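You operate a simulated robot arm through the tools that you are given. There is no shell and no other tool. Be economical: measure what you need, move in short steps, check, and stop when the job is done.

You run a simulated robot arm. Do the job below in one go: nothing can be reset, and whatever is moved stays where it is left.

## Task
Lower the teal hanging panel to the MID mark.
Fine: open the RELEASE door, draw the brass bolt, keep the red hold button down; then push the bolt back in and shut the door. Where these are worked on the way, their far stop is far enough and under half their travel is too little: brass bolt.
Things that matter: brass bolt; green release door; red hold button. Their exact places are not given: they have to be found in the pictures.

It is judged by the outcome, as a careful person would: the job done as asked, and still so three seconds after it is handed in. It fails if anything else is knocked over, pushed out of place, dropped, spilled or broken.

## Robot
A 7-joint arm with a two-finger parallel gripper on a trunk, on a base that drives. Base frame: it is fixed to the floor where the robot stands at the start and does not move with it; the origin is under the middle of the robot, x ahead of it, y to its left, z up. Readings come in m, degrees, newtons and seconds.
With the tool pointing down near the work surface it reaches from about 0.1 to 0.94 m from the robot's upright axis, wherever it stands. Its first joint turns from -166.0 to 166.0 degrees. Places, roughly: brass bolt [-3.2, -1.8, 1.1]; green release door [-3.2, -1.9, 1.1]; red hold button [-3.2, -1.9, 1.1]. Payload 1.57 kg.
The TCP is the grasp point between the finger pads, 0.03 m short of the fingertips. In the tool frame z runs along the fingers and y along their closing line. Largest opening 0.11 m; finger width 0.024, thickness 0.012; the body of the gripper, 0.048 by 0.112 m, starts 0.078 m behind the TCP.
Orientation is that of the tool frame in the base frame, as a unit quaternion [x, y, z, w]. With the fingers straight down and closing along the base's y, the tool's x points along the base's -x, its y along +y and its z along -z.

## Interface
- The arm moves only by the tool move_arm. Its argument "increments" is text: rows parted by semicolons, each of 7 numbers parted by spaces: the shift along the tool's x, y, z in m, then the turn, a rotation vector about the tool's x, y, z in rad, then the closure in counts, from 0 (fully open) to 255 (shut). In form: dx dy dz ax ay az claw; .... A call has 1 to 8 rows; each row shifts and turns the commanded pose from where the row before left it, along the tool's axes as they then stand. Rows are played at 5 a second. More than 0.05 m and 8.6 degrees between two rows, or a gripper value outside its range, and nothing of the call is played. A pose out of reach is approached as far as the arm can. The call stops where the force on the tool passes 80 N (or 10 N more than at its start, if that is more) or the arm is blocked; 0.2 s more then pass. The fingers move at their own pace (about 0.108 m/s each) and stop on an object; they squeeze with about 34 N. The grip force told is the motor's: it shows also when the fingers shut on nothing. Time passes only in rows, and 0.2 s behind the last, so rows that do not move let the fingers close. It gives the time, the measured TCP pose, the force on the tool (base axes), the opening and the grip force at its end, in the units of the frame above (readings bear some noise), with the torque about the TCP (base axes, N m) and any sound that the robot's microphone picked up.
- Cameras (640 x 400 px; columns grow to the right, rows downward): "scene" is now at [0.4996, 0.1526, 1.1667]; the picture's right is [-0.56, -0.83, 0.00], its down [-0.45, 0.30, -0.84] and it looks along [0.69, -0.47, -0.54] (base axes); focal length 214 px, centre (320, 200). "wrist" rides on the gripper at [0.07, 0.016, -0.141] in the tool frame; the picture's right is [-0.23, 0.97, 0.00], its down [-0.86, -0.20, -0.48] and it looks along [-0.47, -0.11, 0.88] (tool axes); focal length 222 px, centre (320, 200).
- capture(camera): a new picture of that camera. It takes no simulated time.
- slide_trunk(by): slides the trunk up (or, below 0, down) by that many m; the arm and the scene camera ride with it, the base frame stays. It gives what a move gives, with no picture.
- drive_base(legs): drives the robot by 1 to 6 legs, each [ahead, left, turn to the left] in m, m and degrees, along the robot's own axes; the way and the turn of a leg run together, so that a leg with both is an arc; at most 1.5 m and 180 degrees a leg. The arm and the cameras ride along, it lands a little off, and it stops where it bumps. It gives what a move gives.
- aim_head(pan, tilt): turns the head with the scene camera to pan (to the left, within 103 degrees either way) and tilt (down, from -29 to 69), counted from straight ahead of the robot. It gives what a move gives.
- measure_at(camera, pixels): for up to 12 pixels [column, row] of the newest picture of that camera ("zoom" is the newest enlarged one), the place [x, y, z] in the base frame of the surface seen there, good to about 0.002 m. It takes no simulated time.
- close_up(camera, box): a new picture of the part [left, top, right, bottom] of that camera's present view, enlarged. It takes no simulated time.
- job_done(): hands the job in; it is judged then, once.

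Keep the steps short. Do not move on a guess: measure, check each grasp and each placing, and mend mistakes. In all there are 90 turns and 66 pictures (those below and enlarged ones count). Leave the gripper open and the arm clear of the work at the hand-in unless told otherwise, and finish with a single line.

The tools are called after ">>>" as name(argument=value, ...) on one line, values as JSON. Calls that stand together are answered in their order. move_arm: Moves the arm, as the interface text tells. Its arguments: {"type":"object","properties":{"increments":{"type":"string"}},"required":["increments"]} The other tools are called the same way: slide_trunk (by) slides the trunk up or down; drive_base (legs) drives the base; aim_head (pan, tilt) turns the head that bears the scene camera; capture (camera) takes a picture; measure_at (camera, pixels) gives the place of the surface under pixels of a picture; close_up (camera, box) takes an enlarged picture of a part of a camera's view; job_done () hands the job in.

At the start:

```text
clock: 0.0
ee_pos: [0.5427, -0.2037, 1.171]
ee_rot: [0.0, 1.0, -0.002, -0.004]
contact_force: [0.3, 0.3, -0.4]
ft_torque: [-0.01, 0.01, -0.01]
finger_gap: 0.1101
grasp_force: 0.0
trunk travel left (down, up): [-0.2, 0.41]
robot x, y, heading: [0.0002, 0.003, 0.2]
head pan, tilt: [-34.3, 32.8]
```

scene: 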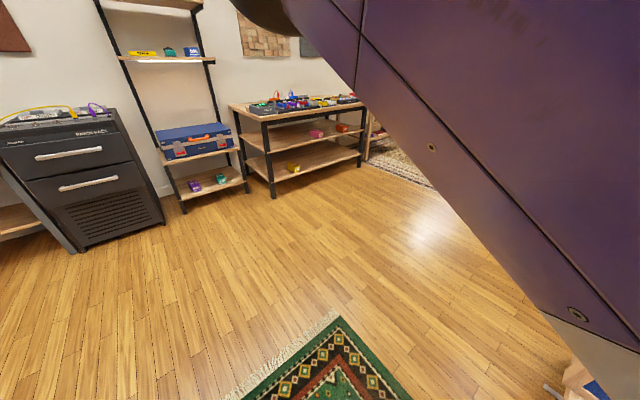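
wrist: 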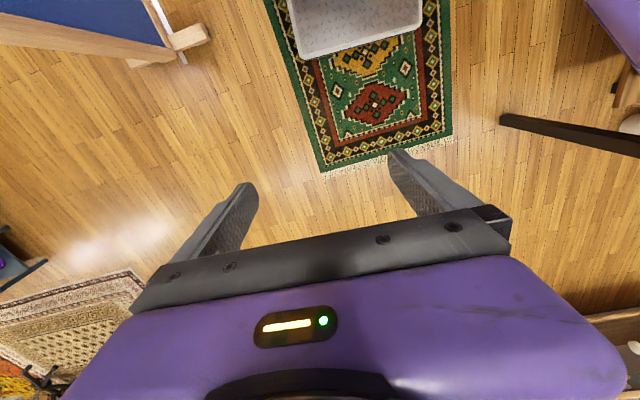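

The work lies behind me to the right. I look that way first before driving.

>>> aim_head(pan=-103, tilt=25)

>>> capture(camera="scene")

>>> aim_head(pan=103, tilt=25)

>>> capture(camera="scene")

```text
clock: 1.4
ee_pos: [0.5421, -0.2049, 1.1708]
ee_rot: [0.0, 1.0, -0.001, -0.006]
contact_force: [0.8, -0.6, 0.1]
ft_torque: [-0.02, 0.03, 0.02]
finger_gap: 0.1101
grasp_force: 0.1
trunk travel left (down, up): [-0.2, 0.41]
robot x, y, heading: [-0.0002, 0.0016, 0.0]
head pan, tilt: [-103.0, 25.0]
```

```text
63 pictures are left
```

scene: 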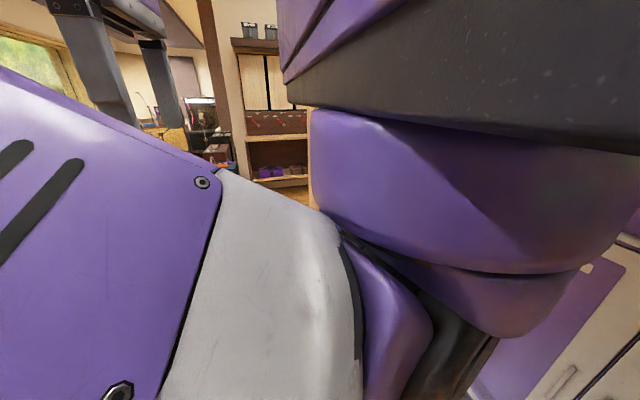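

```text
clock: 4.4
ee_pos: [0.5417, -0.2036, 1.1707]
ee_rot: [-0.001, 1.0, -0.002, -0.005]
contact_force: [-0.5, -0.5, 0.2]
ft_torque: [0.01, 0.02, -0.01]
finger_gap: 0.1099
grasp_force: 0.0
trunk travel left (down, up): [-0.2, 0.41]
robot x, y, heading: [0.0027, 0.0034, -0.1]
head pan, tilt: [103.0, 25.0]
```

```text
62 pictures are left
```

scene: 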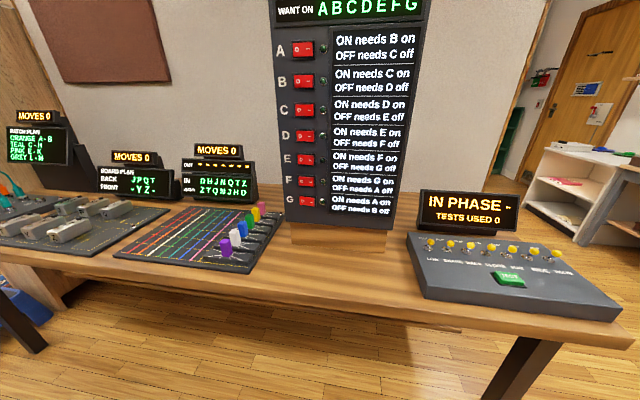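

A workbench stands on my left. In the wrist picture a blue panel stands to my right (top left); I measure it and the floor around.

>>> measure_at(camera="wrist", pixels=[[80, 50], [160, 50], [20, 10], [200, 35], [130, 10], [350, 30], [20, 280], [560, 130]])

>>> aim_head(pan=-65, tilt=15)

>>> capture(camera="scene")

```text
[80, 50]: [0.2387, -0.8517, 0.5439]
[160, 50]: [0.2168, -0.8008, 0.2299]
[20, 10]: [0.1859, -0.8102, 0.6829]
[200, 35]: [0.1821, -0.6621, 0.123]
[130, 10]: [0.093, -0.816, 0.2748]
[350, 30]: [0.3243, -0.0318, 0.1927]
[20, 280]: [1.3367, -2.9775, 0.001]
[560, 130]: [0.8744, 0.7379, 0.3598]
```

```text
clock: 7.0
ee_pos: [0.5415, -0.2039, 1.1701]
ee_rot: [0.0, 1.0, -0.002, -0.004]
contact_force: [-0.8, 0.5, 0.7]
ft_torque: [0.01, 0.0, -0.03]
finger_gap: 0.1103
grasp_force: 0.1
trunk travel left (down, up): [-0.2, 0.41]
robot x, y, heading: [-0.0031, -0.0, 0.2]
head pan, tilt: [-65.0, 15.0]
```

```text
61 pictures are left
```

scene: 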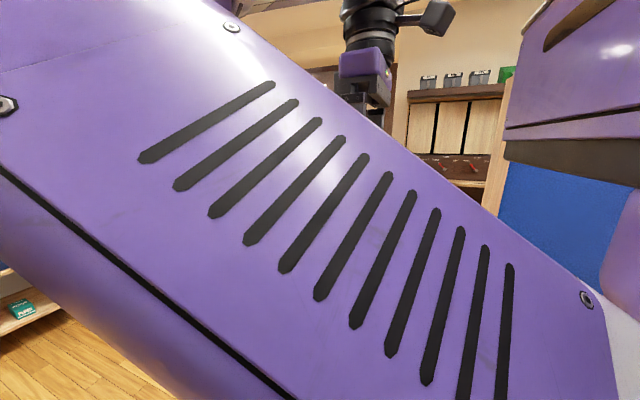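

A blue partition stands at y≈-0.83, 0.86 m off; the arm's sweep (~0.65 m) clears it. I turn right on the spot and look.

>>> drive_base(legs=[[0, 0, -90]])

>>> aim_head(pan=75, tilt=20)

>>> capture(camera="scene")

>>> aim_head(pan=0, tilt=20)

>>> capture(camera="scene")

>>> capture(camera="wrist")

```text
clock: 11.2
ee_pos: [-0.2084, -0.5408, 1.1709]
ee_rot: [0.709, 0.705, 0.003, -0.005]
contact_force: [-0.2, -0.5, -0.3]
ft_torque: [0.0, -0.03, -0.03]
finger_gap: 0.1099
grasp_force: 0.0
trunk travel left (down, up): [-0.2, 0.41]
robot x, y, heading: [0.0029, -0.0015, -90.7]
head pan, tilt: [-65.0, 15.0]
```

```text
clock: 13.4
ee_pos: [-0.2072, -0.5416, 1.17]
ee_rot: [0.709, 0.705, 0.003, -0.004]
contact_force: [0.0, -1.0, -0.1]
ft_torque: [-0.02, 0.01, -0.01]
finger_gap: 0.1099
grasp_force: 0.0
trunk travel left (down, up): [-0.2, 0.41]
robot x, y, heading: [0.0012, 0.0001, -90.3]
head pan, tilt: [75.0, 20.0]
```

```text
60 pictures are left
```

scene: 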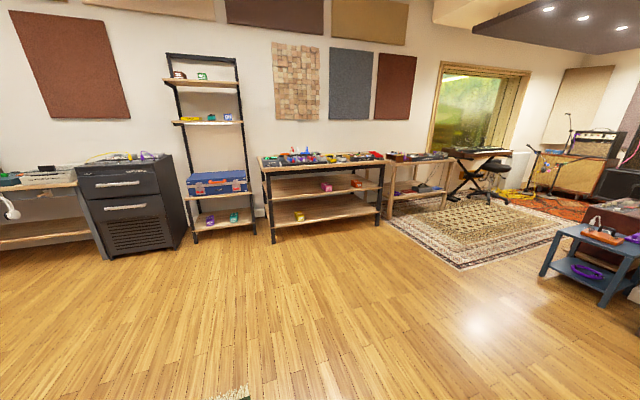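

```text
clock: 14.9
ee_pos: [-0.208, -0.5427, 1.1714]
ee_rot: [0.709, 0.705, 0.002, -0.005]
contact_force: [0.3, 0.3, 1.2]
ft_torque: [-0.04, 0.03, -0.03]
finger_gap: 0.1101
grasp_force: 0.1
trunk travel left (down, up): [-0.2, 0.41]
robot x, y, heading: [-0.0003, -0.0017, -90.2]
head pan, tilt: [0.0, 20.0]
```

```text
59 pictures are left
```

scene: 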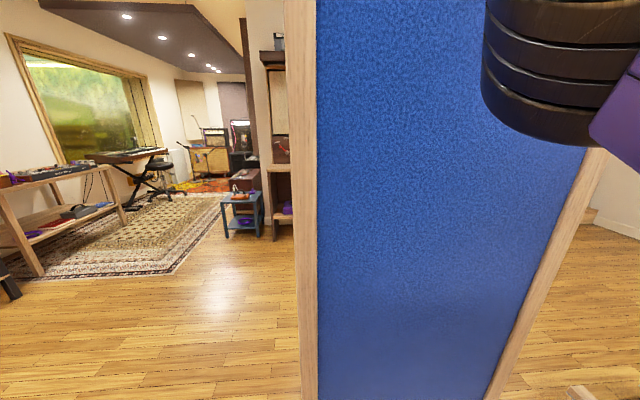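

```text
58 pictures are left
```

wrist: 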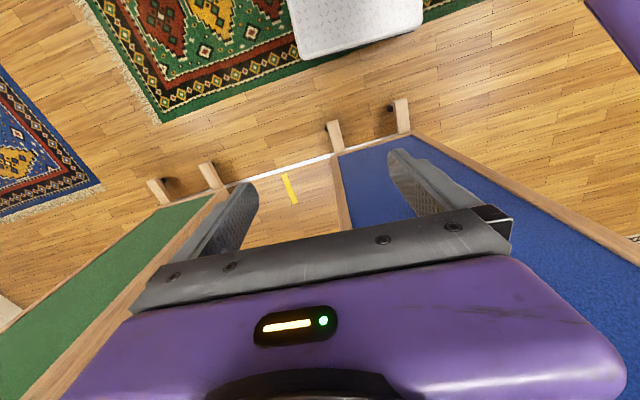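

Partitions stand ahead (blue, and a green one further right with a gap). I turn further right toward the work and look.

>>> drive_base(legs=[[0, 0, -60]])

>>> capture(camera="scene")

>>> measure_at(camera="wrist", pixels=[[150, 190], [215, 175], [335, 135], [400, 110], [290, 185], [170, 200], [230, 190], [20, 300], [345, 155]])

```text
clock: 17.9
ee_pos: [-0.5726, -0.0883, 1.172]
ee_rot: [0.967, 0.254, 0.004, -0.003]
contact_force: [0.1, 0.5, 1.0]
ft_torque: [0.0, -0.01, 0.0]
finger_gap: 0.1104
grasp_force: 0.0
trunk travel left (down, up): [-0.2, 0.41]
robot x, y, heading: [0.0014, -0.0009, -150.6]
head pan, tilt: [0.0, 20.0]
```

```text
57 pictures are left
```

scene: 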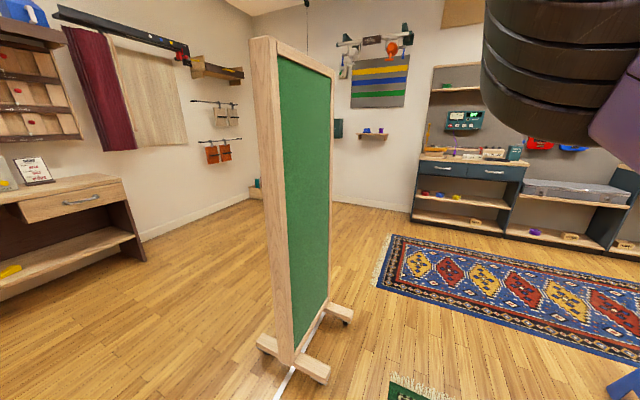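

```text
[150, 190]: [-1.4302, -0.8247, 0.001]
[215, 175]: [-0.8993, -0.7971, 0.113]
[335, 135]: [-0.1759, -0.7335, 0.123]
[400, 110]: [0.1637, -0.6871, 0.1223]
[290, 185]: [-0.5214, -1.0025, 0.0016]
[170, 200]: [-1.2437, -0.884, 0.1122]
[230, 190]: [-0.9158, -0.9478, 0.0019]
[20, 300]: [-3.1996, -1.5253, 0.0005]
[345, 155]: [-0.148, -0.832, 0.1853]
```

I see the far wall with a striped hanging and a small dark box near (337,128). I measure these and zoom in.

>>> measure_at(camera="scene", pixels=[[337, 128], [372, 134], [378, 80], [390, 42], [217, 115], [217, 152], [470, 120], [330, 310], [265, 345], [325, 370], [430, 235], [310, 195]])

>>> close_up(camera="scene", box=[180, 30, 500, 230])

```text
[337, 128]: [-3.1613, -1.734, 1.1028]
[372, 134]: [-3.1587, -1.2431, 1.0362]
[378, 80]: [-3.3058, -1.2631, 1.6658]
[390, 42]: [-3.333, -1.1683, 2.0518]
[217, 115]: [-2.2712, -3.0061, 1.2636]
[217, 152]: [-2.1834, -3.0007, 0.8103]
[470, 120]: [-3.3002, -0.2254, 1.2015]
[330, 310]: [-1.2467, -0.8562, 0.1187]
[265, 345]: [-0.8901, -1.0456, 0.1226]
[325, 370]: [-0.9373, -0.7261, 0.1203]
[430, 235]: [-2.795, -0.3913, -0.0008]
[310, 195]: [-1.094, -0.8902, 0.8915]
```

```text
2.00 times, centred on (340, 130) of scene
```

zoom: 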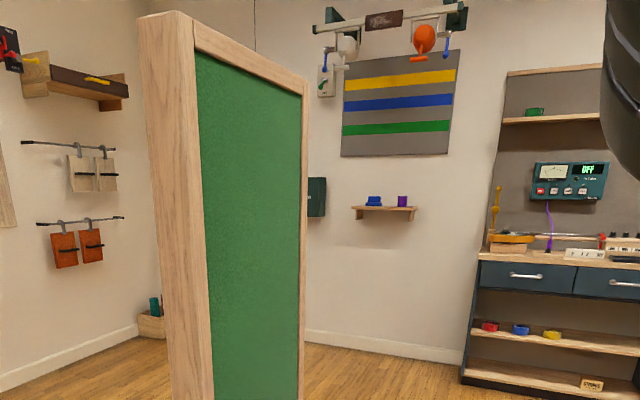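

The dark box at (-3.16,-1.73,1.10) is the work. I turn to heading about -171° to pass the green partition and check the way.

>>> drive_base(legs=[[0, 0, -20.5]])

>>> aim_head(pan=0, tilt=35)

>>> capture(camera="scene")

```text
clock: 19.4
ee_pos: [-0.5674, 0.1179, 1.1716]
ee_rot: [0.997, 0.077, 0.006, -0.002]
contact_force: [-0.2, 1.1, 0.9]
ft_torque: [0.01, -0.01, 0.01]
finger_gap: 0.11
grasp_force: 0.0
trunk travel left (down, up): [-0.2, 0.41]
robot x, y, heading: [0.001, -0.0003, -171.3]
head pan, tilt: [0.0, 20.0]
```

```text
clock: 20.2
ee_pos: [-0.5679, 0.1173, 1.1703]
ee_rot: [0.997, 0.078, 0.005, -0.002]
contact_force: [0.4, 0.5, -0.2]
ft_torque: [0.02, 0.02, 0.01]
finger_gap: 0.1099
grasp_force: 0.1
trunk travel left (down, up): [-0.2, 0.41]
robot x, y, heading: [0.0028, -0.0035, -171.2]
head pan, tilt: [0.0, 35.0]
```

```text
55 pictures are left
```

scene: 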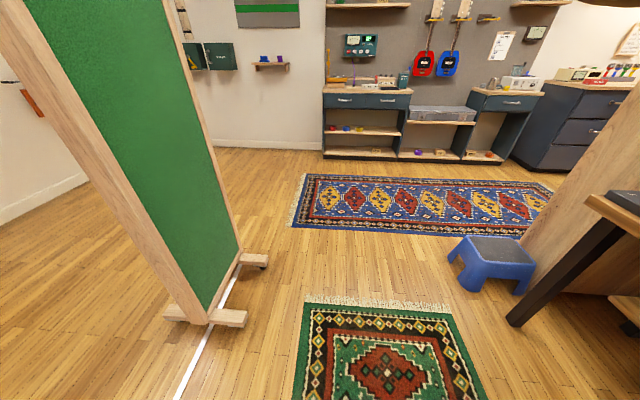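

The way between partition and stool looks open. I measure stool and table edges.

>>> measure_at(camera="scene", pixels=[[450, 255], [467, 287], [590, 200], [515, 320], [222, 55], [190, 55], [265, 262]])

>>> close_up(camera="scene", box=[160, 20, 320, 120])

```text
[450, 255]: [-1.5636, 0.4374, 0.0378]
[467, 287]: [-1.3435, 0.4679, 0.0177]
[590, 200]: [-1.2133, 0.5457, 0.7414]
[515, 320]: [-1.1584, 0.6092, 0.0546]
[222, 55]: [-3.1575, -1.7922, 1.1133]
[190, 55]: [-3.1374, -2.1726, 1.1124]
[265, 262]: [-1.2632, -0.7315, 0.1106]
```

```text
4.00 times, centred on (240, 70) of scene
```

zoom: 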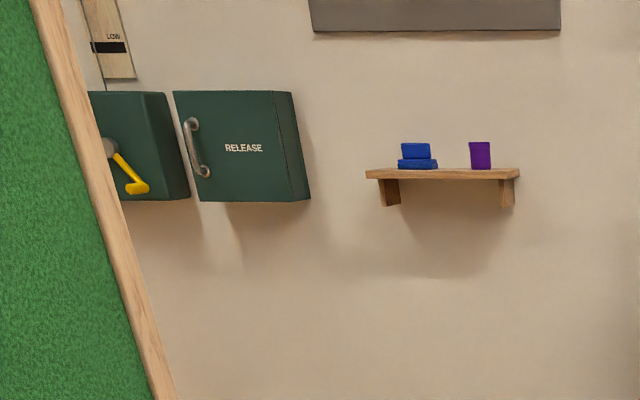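

The RELEASE box has its handle on the left, hinges right; the winch box with a yellow crank stands left of it. I drive ahead past the partition, then turn toward the work.

>>> drive_base(legs=[[1.2, 0, 0], [0.7, 0, 0], [0, 0, 30]])

>>> aim_head(pan=10, tilt=10)

>>> capture(camera="scene")

```text
clock: 31.2
ee_pos: [-2.4227, -0.4858, 1.1701]
ee_rot: [0.941, 0.338, 0.006, -0.004]
contact_force: [-0.4, -0.5, -0.3]
ft_torque: [-0.01, 0.02, -0.02]
finger_gap: 0.1101
grasp_force: 0.1
trunk travel left (down, up): [-0.2, 0.41]
robot x, y, heading: [-1.8728, -0.2922, -140.5]
head pan, tilt: [0.0, 35.0]
```

```text
clock: 32.1
ee_pos: [-2.4235, -0.4859, 1.171]
ee_rot: [0.941, 0.338, 0.005, -0.004]
contact_force: [0.8, -0.3, -0.3]
ft_torque: [-0.01, 0.01, 0.01]
finger_gap: 0.1102
grasp_force: 0.1
trunk travel left (down, up): [-0.2, 0.41]
robot x, y, heading: [-1.8735, -0.2962, -140.5]
head pan, tilt: [10.0, 10.0]
```

```text
53 pictures are left
```

scene: 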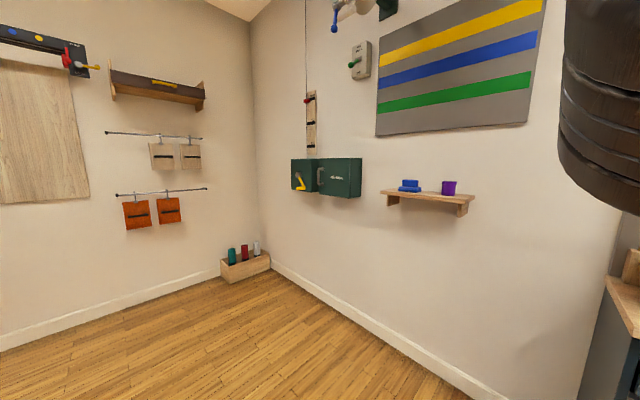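

I zoom on the station and the scale.

>>> close_up(camera="scene", box=[270, 80, 398, 208])

>>> measure_at(camera="zoom", pixels=[[200, 100], [210, 330], [260, 500], [130, 480], [450, 500]])

>>> aim_head(pan=10, tilt=-25)

>>> capture(camera="scene")

```text
3.12 times, centred on (334, 144) of scene
```

zoom: 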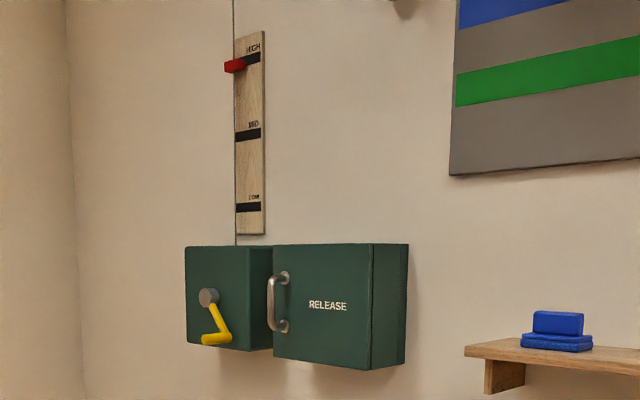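

```text
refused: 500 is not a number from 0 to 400
```

```text
clock: 33.1
ee_pos: [-2.4217, -0.4851, 1.1707]
ee_rot: [0.942, 0.337, 0.005, -0.004]
contact_force: [-0.4, 0.0, -0.1]
ft_torque: [0.04, 0.02, 0.01]
finger_gap: 0.1102
grasp_force: 0.0
trunk travel left (down, up): [-0.2, 0.41]
robot x, y, heading: [-1.8754, -0.2981, -140.3]
head pan, tilt: [10.0, -25.0]
```

```text
51 pictures are left
```

scene: 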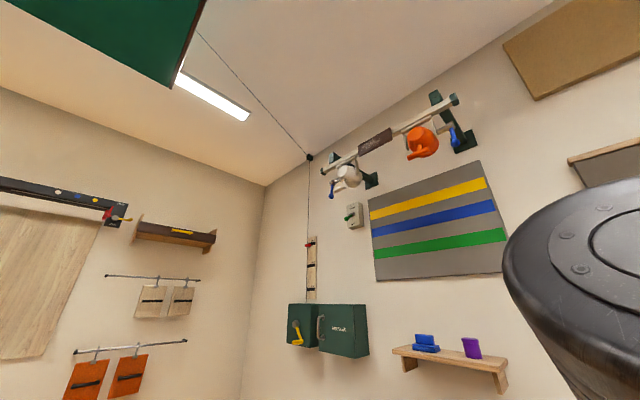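

The teal panel hangs from the ceiling on a rope, its red pointer now at HIGH. I measure the station parts.

>>> close_up(camera="scene", box=[280, 230, 376, 362])

>>> measure_at(camera="scene", pixels=[[313, 245], [313, 263], [313, 290], [300, 320], [297, 341], [322, 320], [321, 338], [345, 315], [345, 350], [364, 340], [180, 70], [100, 40]])

```text
3.03 times, centred on (328, 296) of scene
```

zoom: 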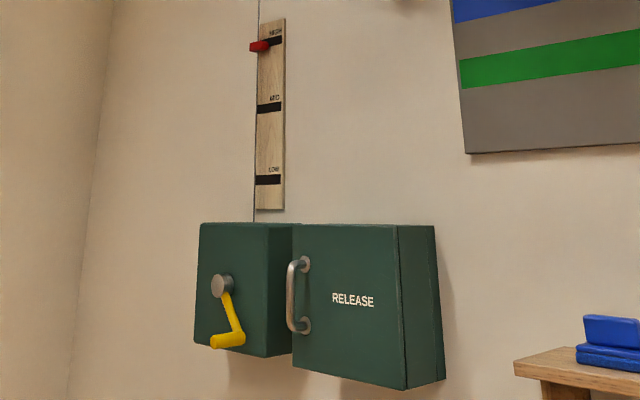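

```text
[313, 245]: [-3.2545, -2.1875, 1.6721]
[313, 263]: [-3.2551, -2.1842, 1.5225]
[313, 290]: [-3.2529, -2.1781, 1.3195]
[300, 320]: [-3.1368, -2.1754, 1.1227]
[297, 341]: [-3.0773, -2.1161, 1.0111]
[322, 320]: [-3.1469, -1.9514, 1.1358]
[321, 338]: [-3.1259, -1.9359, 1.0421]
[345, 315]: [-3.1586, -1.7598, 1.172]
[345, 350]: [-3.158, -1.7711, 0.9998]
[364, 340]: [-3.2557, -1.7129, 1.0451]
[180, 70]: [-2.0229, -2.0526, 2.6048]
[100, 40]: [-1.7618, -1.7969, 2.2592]
```

Door front plane x≈-3.158, y −1.98…−1.71, handle bar at y≈-1.94, z 1.04…1.15. I turn the tool level (fingers ahead) here in free space.

>>> move_arm(increments="0 0 0 0 -0.148 0 0;0 0 0 0 -0.148 0 0;0 0 0 0 -0.148 0 0;0 0 0 0 -0.148 0 0;0 0 0 0 -0.148 0 0;0 0 0 0 -0.148 0 0;0 0 0 0 -0.148 0 0;0 0 0 0 -0.148 0 0")

>>> move_arm(increments="0 0 0 0 -0.129 0 0;0 0 0 0 -0.129 0 0;0 0 0 0 -0.129 0 0;0 0 0 0 0 0 0")

>>> aim_head(pan=10, tilt=30)

>>> capture(camera="scene")

>>> capture(camera="wrist")

```text
clock: 34.9
ee_pos: [-2.4811, -0.5824, 1.121]
ee_rot: [0.79, 0.292, -0.513, 0.169]
contact_force: [-0.6, -0.5, -0.1]
ft_torque: [0.0, -0.01, 0.04]
finger_gap: 0.11
grasp_force: 0.0
out of reach, approached as far as the arm can: row 2, 3, 4, 5, 6, 7, 8
trunk travel left (down, up): [-0.2, 0.41]
robot x, y, heading: [-1.8716, -0.2949, -140.5]
head pan, tilt: [10.0, -25.0]
```

```text
clock: 35.9
ee_pos: [-2.5426, -0.6196, 1.1547]
ee_rot: [0.676, 0.254, -0.654, 0.224]
contact_force: [-0.1, 1.1, 1.1]
ft_torque: [0.0, 0.03, 0.02]
finger_gap: 0.1101
grasp_force: 0.0
out of reach, approached as far as the arm can: row 1, 2, 3
trunk travel left (down, up): [-0.2, 0.41]
robot x, y, heading: [-1.8699, -0.296, -140.5]
head pan, tilt: [10.0, -25.0]
```

```text
clock: 37.1
ee_pos: [-2.5451, -0.6159, 1.1531]
ee_rot: [0.68, 0.25, -0.653, 0.223]
contact_force: [-0.7, -0.1, -0.2]
ft_torque: [0.01, 0.0, -0.01]
finger_gap: 0.1099
grasp_force: 0.0
trunk travel left (down, up): [-0.2, 0.41]
robot x, y, heading: [-1.8731, -0.2938, -140.5]
head pan, tilt: [10.0, 30.0]
```

```text
49 pictures are left
```

scene: 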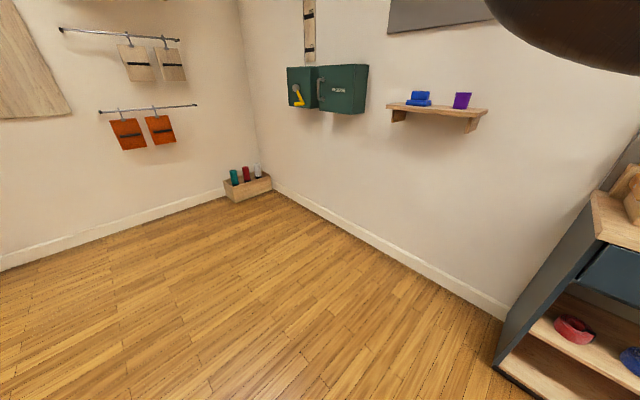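

```text
48 pictures are left
```

wrist: 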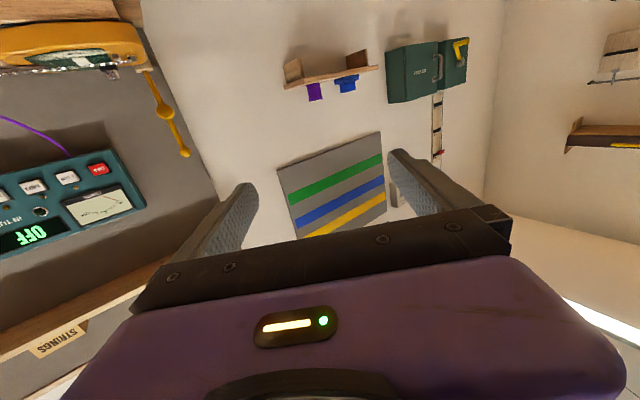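

The level tool stands at 0.74 m radius, pointing ahead. I drive to about (-1.9,-1.9), face the wall and look.

>>> drive_base(legs=[[0.5, 0.62, 0], [0.5, 0.62, 0], [0, 0, -39.5]])

>>> aim_head(pan=0, tilt=10)

>>> capture(camera="scene")

>>> capture(camera="wrist")

```text
clock: 47.1
ee_pos: [-2.5819, -1.7059, 1.1547]
ee_rot: [0.724, 0.005, -0.69, -0.012]
contact_force: [-0.1, 0.4, -0.7]
ft_torque: [0.02, -0.05, -0.01]
finger_gap: 0.1101
grasp_force: 0.1
trunk travel left (down, up): [-0.2, 0.41]
robot x, y, heading: [-1.8636, -1.8909, 179.6]
head pan, tilt: [10.0, 30.0]
```

```text
clock: 47.9
ee_pos: [-2.5829, -1.7067, 1.1515]
ee_rot: [0.726, 0.007, -0.687, -0.013]
contact_force: [0.2, -0.4, -0.5]
ft_torque: [0.0, 0.0, 0.03]
finger_gap: 0.1101
grasp_force: 0.1
trunk travel left (down, up): [-0.2, 0.41]
robot x, y, heading: [-1.8655, -1.891, 179.8]
head pan, tilt: [0.0, 10.0]
```

```text
47 pictures are left
```

scene: 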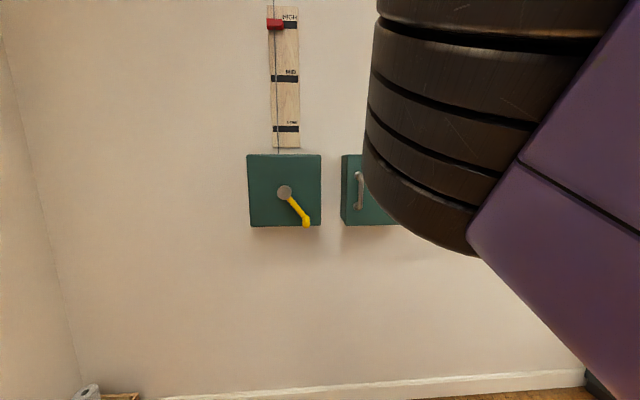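

```text
46 pictures are left
```

wrist: 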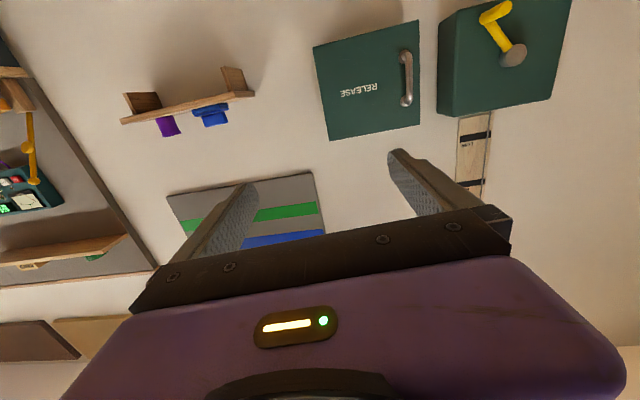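

The scale is well seen by the scene camera; the wrist camera (upside down) shows the handle at (406,78). I measure both.

>>> measure_at(camera="wrist", pixels=[[403, 78], [404, 58], [407, 100], [418, 75], [318, 90], [366, 38], [374, 132], [440, 70], [500, 12]])

>>> measure_at(camera="scene", pixels=[[276, 24], [292, 25], [288, 78], [287, 129], [360, 190], [306, 220], [345, 180]])

```text
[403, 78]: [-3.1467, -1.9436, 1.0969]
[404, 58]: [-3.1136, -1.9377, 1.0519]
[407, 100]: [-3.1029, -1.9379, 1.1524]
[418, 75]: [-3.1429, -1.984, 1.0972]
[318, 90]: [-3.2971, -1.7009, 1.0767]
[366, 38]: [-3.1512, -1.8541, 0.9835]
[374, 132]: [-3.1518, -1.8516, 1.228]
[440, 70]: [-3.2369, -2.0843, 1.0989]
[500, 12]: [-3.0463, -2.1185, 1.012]
```

```text
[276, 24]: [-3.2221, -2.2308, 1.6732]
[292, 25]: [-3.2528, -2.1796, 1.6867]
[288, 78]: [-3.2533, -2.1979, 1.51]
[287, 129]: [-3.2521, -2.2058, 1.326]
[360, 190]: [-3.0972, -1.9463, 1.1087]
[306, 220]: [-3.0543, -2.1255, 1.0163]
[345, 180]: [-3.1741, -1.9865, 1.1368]
```

Handle bar is at about (-3.105,-1.940,1.10). I drive 0.28 m closer, keeping the hand 0.25 m off the door.

>>> drive_base(legs=[[0.28, 0, 0]])

>>> move_arm(increments="0 0 0 0 0 0 0")

```text
clock: 49.9
ee_pos: [-2.8648, -1.706, 1.1522]
ee_rot: [0.726, 0.007, -0.687, -0.013]
contact_force: [0.2, -0.5, 0.1]
ft_torque: [-0.04, 0.03, 0.02]
finger_gap: 0.1102
grasp_force: 0.0
trunk travel left (down, up): [-0.2, 0.41]
robot x, y, heading: [-2.14, -1.8845, 179.9]
head pan, tilt: [0.0, 10.0]
```

```text
clock: 50.3
ee_pos: [-2.8636, -1.7061, 1.1508]
ee_rot: [0.727, 0.008, -0.686, -0.013]
contact_force: [-0.4, 0.3, -0.2]
ft_torque: [0.0, -0.02, -0.02]
finger_gap: 0.1097
grasp_force: 0.0
trunk travel left (down, up): [-0.2, 0.41]
robot x, y, heading: [-2.1403, -1.8865, 179.7]
head pan, tilt: [0.0, 10.0]
```

Tool x points down, y to base −y, z to −x, tilted 3° down. I shift 0.235 m along tool y, 0.05 down, 0.1 ahead and level the tool.

>>> move_arm(increments="0 0 0.05 0 -0.058 0 0;0 0 0.05 0 0 0 0;0.01 0.047 0 0 0 0 0;0.01 0.047 0 0 0 0 0;0.01 0.047 0 0 0 0 0;0.01 0.047 0 0 0 0 0;0.01 0.047 0 0 0 0 0;0 0 0 0 0 0 0")

>>> capture(camera="wrist")

>>> capture(camera="scene")

```text
clock: 51.2
ee_pos: [-2.927, -1.6518, 1.1196]
ee_rot: [0.714, -0.067, -0.69, -0.104]
contact_force: [-0.1, 0.0, 0.3]
ft_torque: [-0.03, 0.0, -0.01]
finger_gap: 0.1101
grasp_force: 0.0
trunk travel left (down, up): [-0.2, 0.41]
robot x, y, heading: [-2.142, -1.8878, 179.8]
head pan, tilt: [0.0, 10.0]
stopped in row 4: the arm was blocked; the commanded pose is now the measured one
```

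```text
45 pictures are left
```

wrist: 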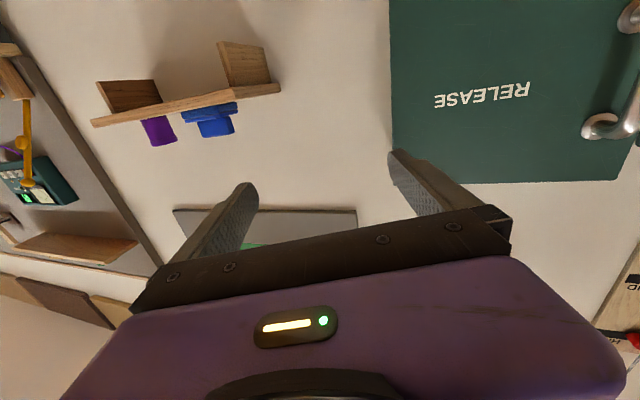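

```text
44 pictures are left
```

scene: 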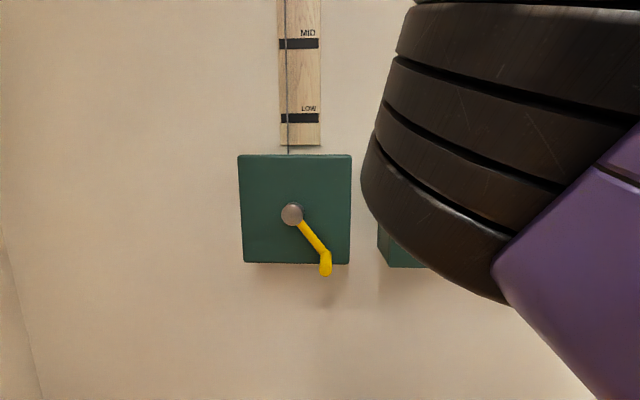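

The arm was blocked, likely by its own head mast on the left. I'll work at my right-front instead: shift the base 0.3 m left, then straighten the tool.

>>> drive_base(legs=[[-0.05, 0.3, 0]])

>>> move_arm(increments="0 0 0 -0.122 -0.03 0 0;0 0 0 -0.122 0 0 0;0 0 0 0 0 0 0")

>>> capture(camera="wrist")

>>> capture(camera="scene")

```text
clock: 53.3
ee_pos: [-2.8769, -1.956, 1.1199]
ee_rot: [0.714, -0.066, -0.689, -0.104]
contact_force: [0.0, -0.7, 0.0]
ft_torque: [0.0, 0.01, 0.02]
finger_gap: 0.1099
grasp_force: 0.0
trunk travel left (down, up): [-0.2, 0.41]
robot x, y, heading: [-2.095, -2.1938, 179.8]
head pan, tilt: [0.0, 10.0]
```

```text
clock: 54.1
ee_pos: [-2.8815, -1.9591, 1.1086]
ee_rot: [0.722, 0.029, -0.69, -0.022]
contact_force: [-0.7, -0.1, 0.5]
ft_torque: [0.0, 0.01, -0.01]
finger_gap: 0.1099
grasp_force: 0.1
trunk travel left (down, up): [-0.2, 0.41]
robot x, y, heading: [-2.091, -2.1914, 180.0]
head pan, tilt: [0.0, 10.0]
```

```text
43 pictures are left
```

wrist: 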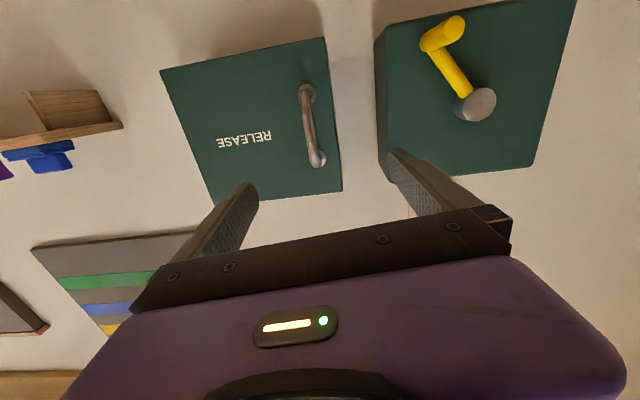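

```text
42 pictures are left
```

scene: 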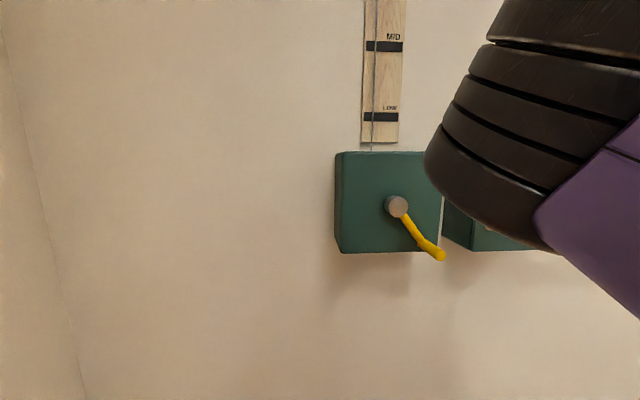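

I correct the small roll and tilt, line up with the handle and advance 0.13 m, fingers half shut.

>>> move_arm(increments="0.004 -0.019 0.03 0 -0.045 0.07 90;0 0 0.05 0 0 0 90;0 0 0.05 0 0 0 90;0 0 0 0 0 0 90")

>>> capture(camera="wrist")

```text
clock: 55.1
ee_pos: [-3.0109, -1.9406, 1.1057]
ee_rot: [-0.707, -0.003, 0.707, -0.003]
contact_force: [0.1, 1.4, 0.2]
ft_torque: [0.02, -0.01, 0.0]
finger_gap: 0.0712
grasp_force: 0.0
trunk travel left (down, up): [-0.2, 0.41]
robot x, y, heading: [-2.0912, -2.1927, 179.9]
head pan, tilt: [0.0, 10.0]
```

```text
41 pictures are left
```

wrist: 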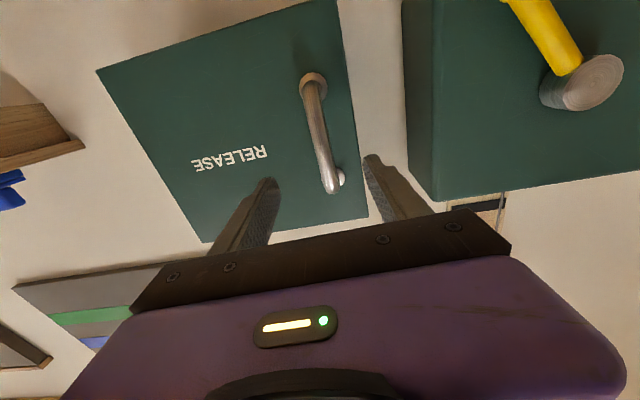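

The tool is level and square. I measure the handle once more.

>>> measure_at(camera="wrist", pixels=[[318, 120], [325, 150], [315, 95], [358, 180], [100, 75], [405, 40], [436, 190]])

```text
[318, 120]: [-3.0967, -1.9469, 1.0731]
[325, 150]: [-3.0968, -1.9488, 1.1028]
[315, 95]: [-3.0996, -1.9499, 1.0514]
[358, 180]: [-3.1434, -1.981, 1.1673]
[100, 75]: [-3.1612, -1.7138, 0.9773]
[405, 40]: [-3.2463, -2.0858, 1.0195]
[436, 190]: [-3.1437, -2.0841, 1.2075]
```

Handle axis ≈ (-3.103,-1.948). I advance 0.095 m and close.

>>> move_arm(increments="0.003 0.008 0 0 0 0 90;0 0 0.05 0 0 0 90;0 0 0.045 0 0 0 90;0 0 0 0 0 0 255;0 0 0 0 0 0 255;0 0 0 0 0 0 255")

>>> capture(camera="wrist")

```text
clock: 56.5
ee_pos: [-3.103, -1.9449, 1.1224]
ee_rot: [-0.694, 0.004, 0.72, -0.007]
contact_force: [-0.1, -5.2, 3.3]
ft_torque: [0.73, 0.41, 0.1]
finger_gap: 0.0179
grasp_force: 32.3
trunk travel left (down, up): [-0.2, 0.41]
robot x, y, heading: [-2.0938, -2.1911, 179.9]
head pan, tilt: [0.0, 10.0]
```

```text
40 pictures are left
```

wrist: 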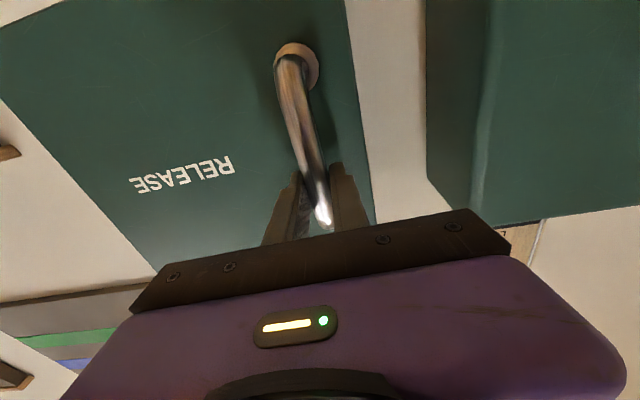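

Held at 0.018 m gap. I pull the door along its arc, 20° first.

>>> move_arm(increments="0 -0.005 -0.02 0 0 0 255;0 -0.008 -0.02 0 0 0 255;0 -0.009 -0.019 0 0 0 255;0 -0.011 -0.018 0 0 0 255;0 0 0 0 0 0 255")

>>> capture(camera="wrist")

```text
clock: 57.7
ee_pos: [-3.0272, -1.9127, 1.1112]
ee_rot: [-0.7, -0.002, 0.714, -0.003]
contact_force: [5.0, -7.3, 35.3]
ft_torque: [0.36, 0.13, 0.0]
finger_gap: 0.018
grasp_force: 32.5
trunk travel left (down, up): [-0.2, 0.41]
robot x, y, heading: [-2.093, -2.1883, 179.8]
head pan, tilt: [0.0, 10.0]
```

```text
39 pictures are left
```

wrist: 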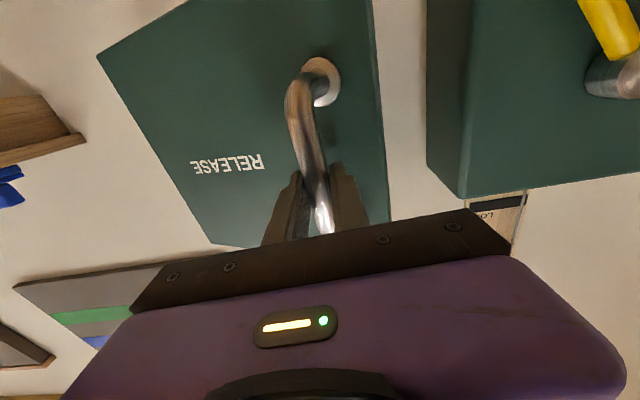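

The door is following (~18°). A vertical strain shows, so I ease up 8 mm and keep pulling the arc.

>>> move_arm(increments="-0.008 -0.012 -0.017 0 0 0 255;0 -0.013 -0.016 0 0 0 255;0 -0.015 -0.015 0 0 0 255;0 -0.016 -0.013 0 0 0 255;0 -0.017 -0.012 0 0 0 255;0 -0.018 -0.01 0 0 0 255;0 0 0 0 0 0 255")

>>> capture(camera="wrist")

```text
clock: 59.3
ee_pos: [-2.945, -1.8239, 1.1038]
ee_rot: [0.709, -0.001, -0.706, 0.004]
contact_force: [26.3, -15.6, 14.7]
ft_torque: [0.58, -0.29, 0.14]
finger_gap: 0.018
grasp_force: 32.4
trunk travel left (down, up): [-0.2, 0.41]
robot x, y, heading: [-2.0924, -2.1921, 179.7]
head pan, tilt: [0.0, 10.0]
```

```text
38 pictures are left
```

wrist: 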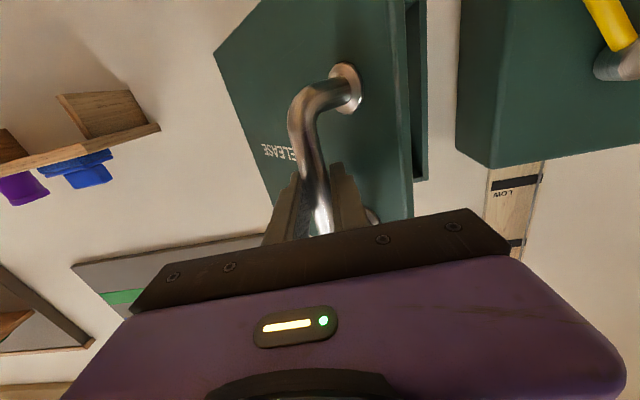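

Open ~50°. I continue the arc to about 75°.

>>> move_arm(increments="0 -0.014 -0.006 0 0 0 255;0 -0.014 -0.006 0 0 0 255;0 -0.016 -0.005 0 0 0 255;0 -0.017 -0.005 0 0 0 255;0 -0.02 -0.003 0 0 0 255;0 -0.021 -0.002 0 0 0 255;0 0 0 0 0 0 255")

>>> capture(camera="wrist")

```text
clock: 60.9
ee_pos: [-2.9205, -1.7184, 1.1011]
ee_rot: [-0.705, 0.007, 0.709, -0.01]
contact_force: [-6.5, 0.3, -9.5]
ft_torque: [0.87, -0.94, -0.12]
finger_gap: 0.0181
grasp_force: 32.0
trunk travel left (down, up): [-0.2, 0.41]
robot x, y, heading: [-2.0958, -2.1893, 179.9]
head pan, tilt: [0.0, 10.0]
```

```text
37 pictures are left
```

wrist: 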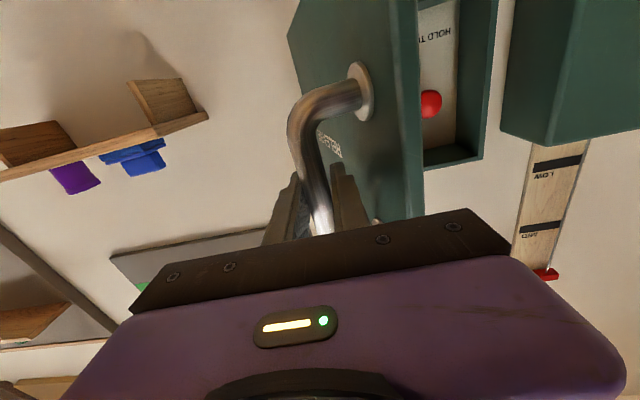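

The red button shows inside. I open a bit more, to about 100°.

>>> move_arm(increments="0 -0.019 0 0 0 0 255;0 -0.019 0.002 0 0 0 255;0 -0.019 0.003 0 0 0 255;0 -0.02 0.006 0 0 0 255;0 -0.02 0.008 0 0 0 255;0 0 0 0 0 0 255")

>>> capture(camera="wrist")

```text
clock: 62.3
ee_pos: [-2.9338, -1.6203, 1.1165]
ee_rot: [-0.696, 0.006, 0.718, -0.007]
contact_force: [8.6, 3.4, -23.8]
ft_torque: [0.73, -0.02, 0.06]
finger_gap: 0.0183
grasp_force: 32.6
trunk travel left (down, up): [-0.2, 0.41]
robot x, y, heading: [-2.0934, -2.1923, 179.9]
head pan, tilt: [0.0, 10.0]
```

```text
36 pictures are left
```

wrist: 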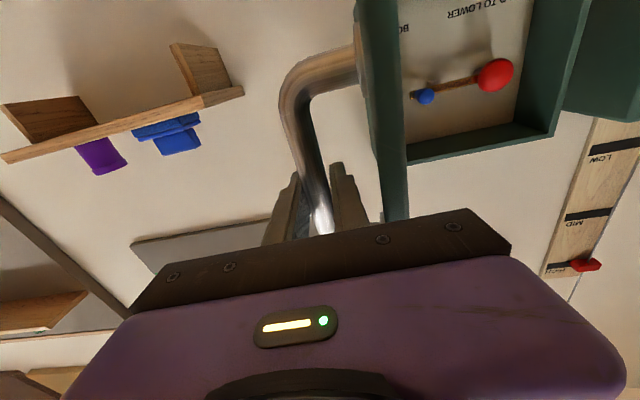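

The door is ~100° open; inside are a red ball/button and a blue-tipped rod. I let go gently and back out.

>>> move_arm(increments="0 0 0 0 0 0 170;0 0 0 0 0 0 170;0 0 -0.04 0 0 0 170;0 0 -0.04 0 0 0 170;0 0 -0.04 0 0 0 170;0 0 0 0 0 0 170")

>>> capture(camera="wrist")

```text
clock: 63.7
ee_pos: [-2.8167, -1.6226, 1.1057]
ee_rot: [-0.699, 0.007, 0.715, -0.01]
contact_force: [0.5, 0.0, -0.1]
ft_torque: [-0.02, 0.01, -0.03]
finger_gap: 0.0367
grasp_force: 0.2
trunk travel left (down, up): [-0.2, 0.41]
robot x, y, heading: [-2.0952, -2.1918, 180.0]
head pan, tilt: [0.0, 10.0]
```

```text
35 pictures are left
```

wrist: 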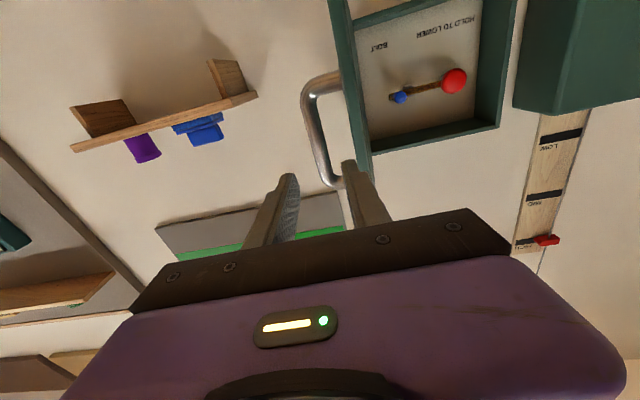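

I'm clear. I move the hand left to in front of the opening for a straight view.

>>> move_arm(increments="0 0.02 -0.02 0 0 0 170;0 0.05 0 0 0 0 170;0 0.05 0 0 0 0 170;0 0.05 0 0 0 0 170;0 0.05 0 0 0 0 170;0 0 0 0 0 0 255;0 0 0 0 0 0 255")

>>> close_up(camera="wrist", box=[200, 0, 520, 200])

```text
clock: 65.3
ee_pos: [-2.8359, -1.7685, 1.0876]
ee_rot: [0.708, -0.011, -0.706, 0.009]
contact_force: [-0.1, 0.0, -0.4]
ft_torque: [0.0, 0.02, -0.01]
finger_gap: 0.0002
grasp_force: 21.0
out of reach, approached as far as the arm can: row 3, 4, 5
trunk travel left (down, up): [-0.2, 0.41]
robot x, y, heading: [-2.0945, -2.1911, 180.0]
head pan, tilt: [0.0, 10.0]
```

```text
2.00 times, centred on (360, 100) of wrist
```

zoom: 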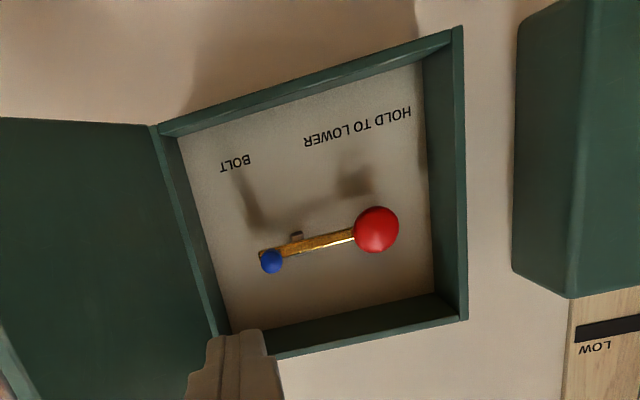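

I measure knob, bar, button and box.

>>> measure_at(camera="zoom", pixels=[[271, 260], [266, 268], [320, 242], [296, 236], [350, 235], [377, 228], [395, 215], [300, 190], [200, 220], [425, 200], [262, 252], [215, 332]])

>>> aim_head(pan=-10, tilt=0)

>>> capture(camera="scene")

```text
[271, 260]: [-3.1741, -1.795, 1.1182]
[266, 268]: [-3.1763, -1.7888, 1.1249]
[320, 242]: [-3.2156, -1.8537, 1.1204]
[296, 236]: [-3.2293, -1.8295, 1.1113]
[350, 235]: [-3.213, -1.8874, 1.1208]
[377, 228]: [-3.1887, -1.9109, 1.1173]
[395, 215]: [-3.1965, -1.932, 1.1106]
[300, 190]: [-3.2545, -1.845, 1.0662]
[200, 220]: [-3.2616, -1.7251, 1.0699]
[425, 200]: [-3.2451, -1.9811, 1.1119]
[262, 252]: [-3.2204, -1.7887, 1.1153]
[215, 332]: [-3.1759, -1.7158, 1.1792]
```

```text
clock: 66.0
ee_pos: [-2.8365, -1.7701, 1.0875]
ee_rot: [0.709, -0.008, -0.705, 0.01]
contact_force: [-0.3, -0.1, -0.9]
ft_torque: [-0.02, 0.03, 0.0]
finger_gap: 0.0002
grasp_force: 21.8
trunk travel left (down, up): [-0.2, 0.41]
robot x, y, heading: [-2.0927, -2.1933, 179.9]
head pan, tilt: [-10.0, 0.0]
```

```text
33 pictures are left
```

scene: 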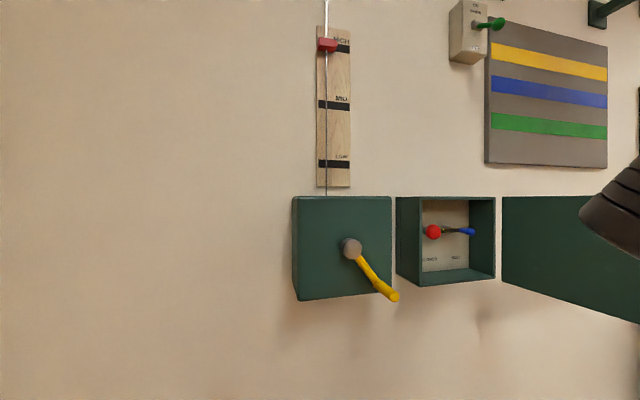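

The scene camera now sees box and scale. I zoom both.

>>> close_up(camera="scene", box=[390, 190, 518, 290])

>>> close_up(camera="scene", box=[280, 20, 408, 190])

```text
4.00 times, centred on (454, 240) of scene
```

zoom: 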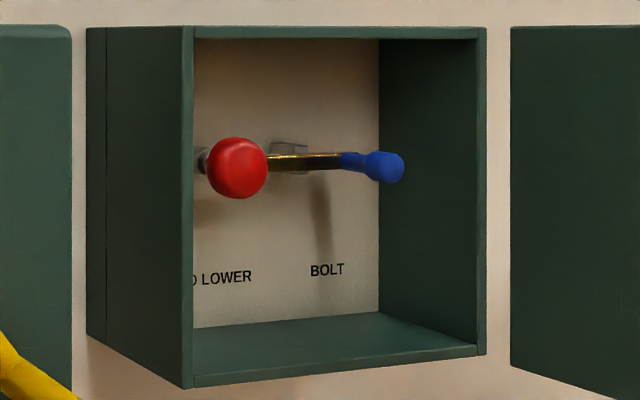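

```text
2.35 times, centred on (344, 105) of scene
```

zoom: 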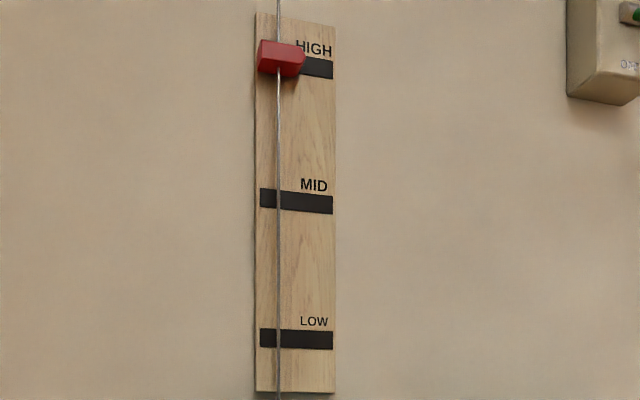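

I measure pointer and marks.

>>> measure_at(camera="zoom", pixels=[[285, 58], [320, 59], [320, 79], [320, 194], [320, 214], [320, 331], [320, 349], [297, 58], [302, 58], [270, 50]])

```text
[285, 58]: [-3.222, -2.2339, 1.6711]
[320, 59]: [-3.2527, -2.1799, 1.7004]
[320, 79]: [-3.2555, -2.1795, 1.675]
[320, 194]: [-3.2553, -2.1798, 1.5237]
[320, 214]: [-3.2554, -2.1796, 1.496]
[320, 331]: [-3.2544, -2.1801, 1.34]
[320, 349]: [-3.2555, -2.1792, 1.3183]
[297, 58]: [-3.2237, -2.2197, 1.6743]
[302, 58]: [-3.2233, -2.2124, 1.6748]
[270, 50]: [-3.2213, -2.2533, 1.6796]
```

HIGH bar centre z≈1.688, MID 1.510, pointer now ≈1.675. The bolt's blue knob points out at (-3.17,-1.79,1.12). To make room I first push the door wider from inside with shut fingers; first I advance 0.1 m.

>>> move_arm(increments="0 0 0.05 0 0 0 255;0 0 0.04 0 0 0 255;0 0 0 0 0 0 255")

>>> capture(camera="wrist")

```text
clock: 66.8
ee_pos: [-2.9258, -1.769, 1.0899]
ee_rot: [0.708, -0.009, -0.706, 0.008]
contact_force: [0.0, 0.2, 0.4]
ft_torque: [-0.02, 0.01, 0.0]
finger_gap: 0.0
grasp_force: 21.1
trunk travel left (down, up): [-0.2, 0.41]
robot x, y, heading: [-2.0914, -2.1883, 179.8]
head pan, tilt: [-10.0, 0.0]
```

```text
30 pictures are left
```

wrist: 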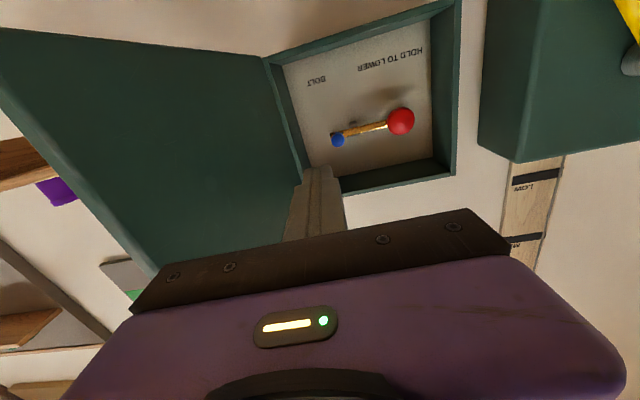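

Commands track. I sweep toward +y to push the door wider.

>>> move_arm(increments="0 -0.04 0 0 0 0 255;0 -0.04 0 0 0 0 255;0 -0.04 0 0 0 0 255;0 -0.04 0 0 0 0 255;0 -0.03 0 0 0 0 255;0 0 0 0 0 0 255")

>>> capture(camera="wrist")

```text
clock: 68.2
ee_pos: [-2.9237, -1.5809, 1.1094]
ee_rot: [-0.694, 0.005, 0.719, -0.007]
contact_force: [-0.7, 0.0, -1.0]
ft_torque: [0.0, 0.0, -0.02]
finger_gap: 0.0
grasp_force: 21.4
trunk travel left (down, up): [-0.2, 0.41]
robot x, y, heading: [-2.0962, -2.1888, 179.8]
head pan, tilt: [-10.0, 0.0]
```

```text
29 pictures are left
```

wrist: 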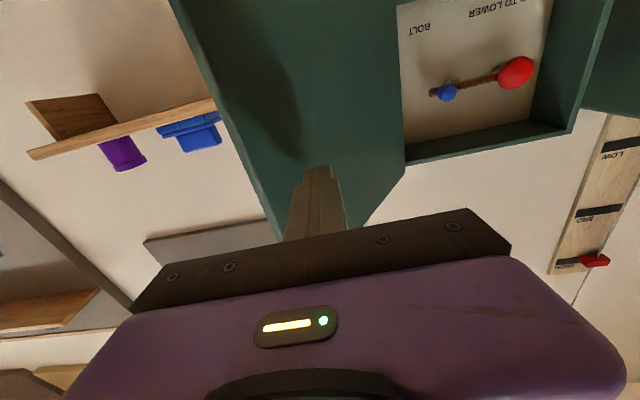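

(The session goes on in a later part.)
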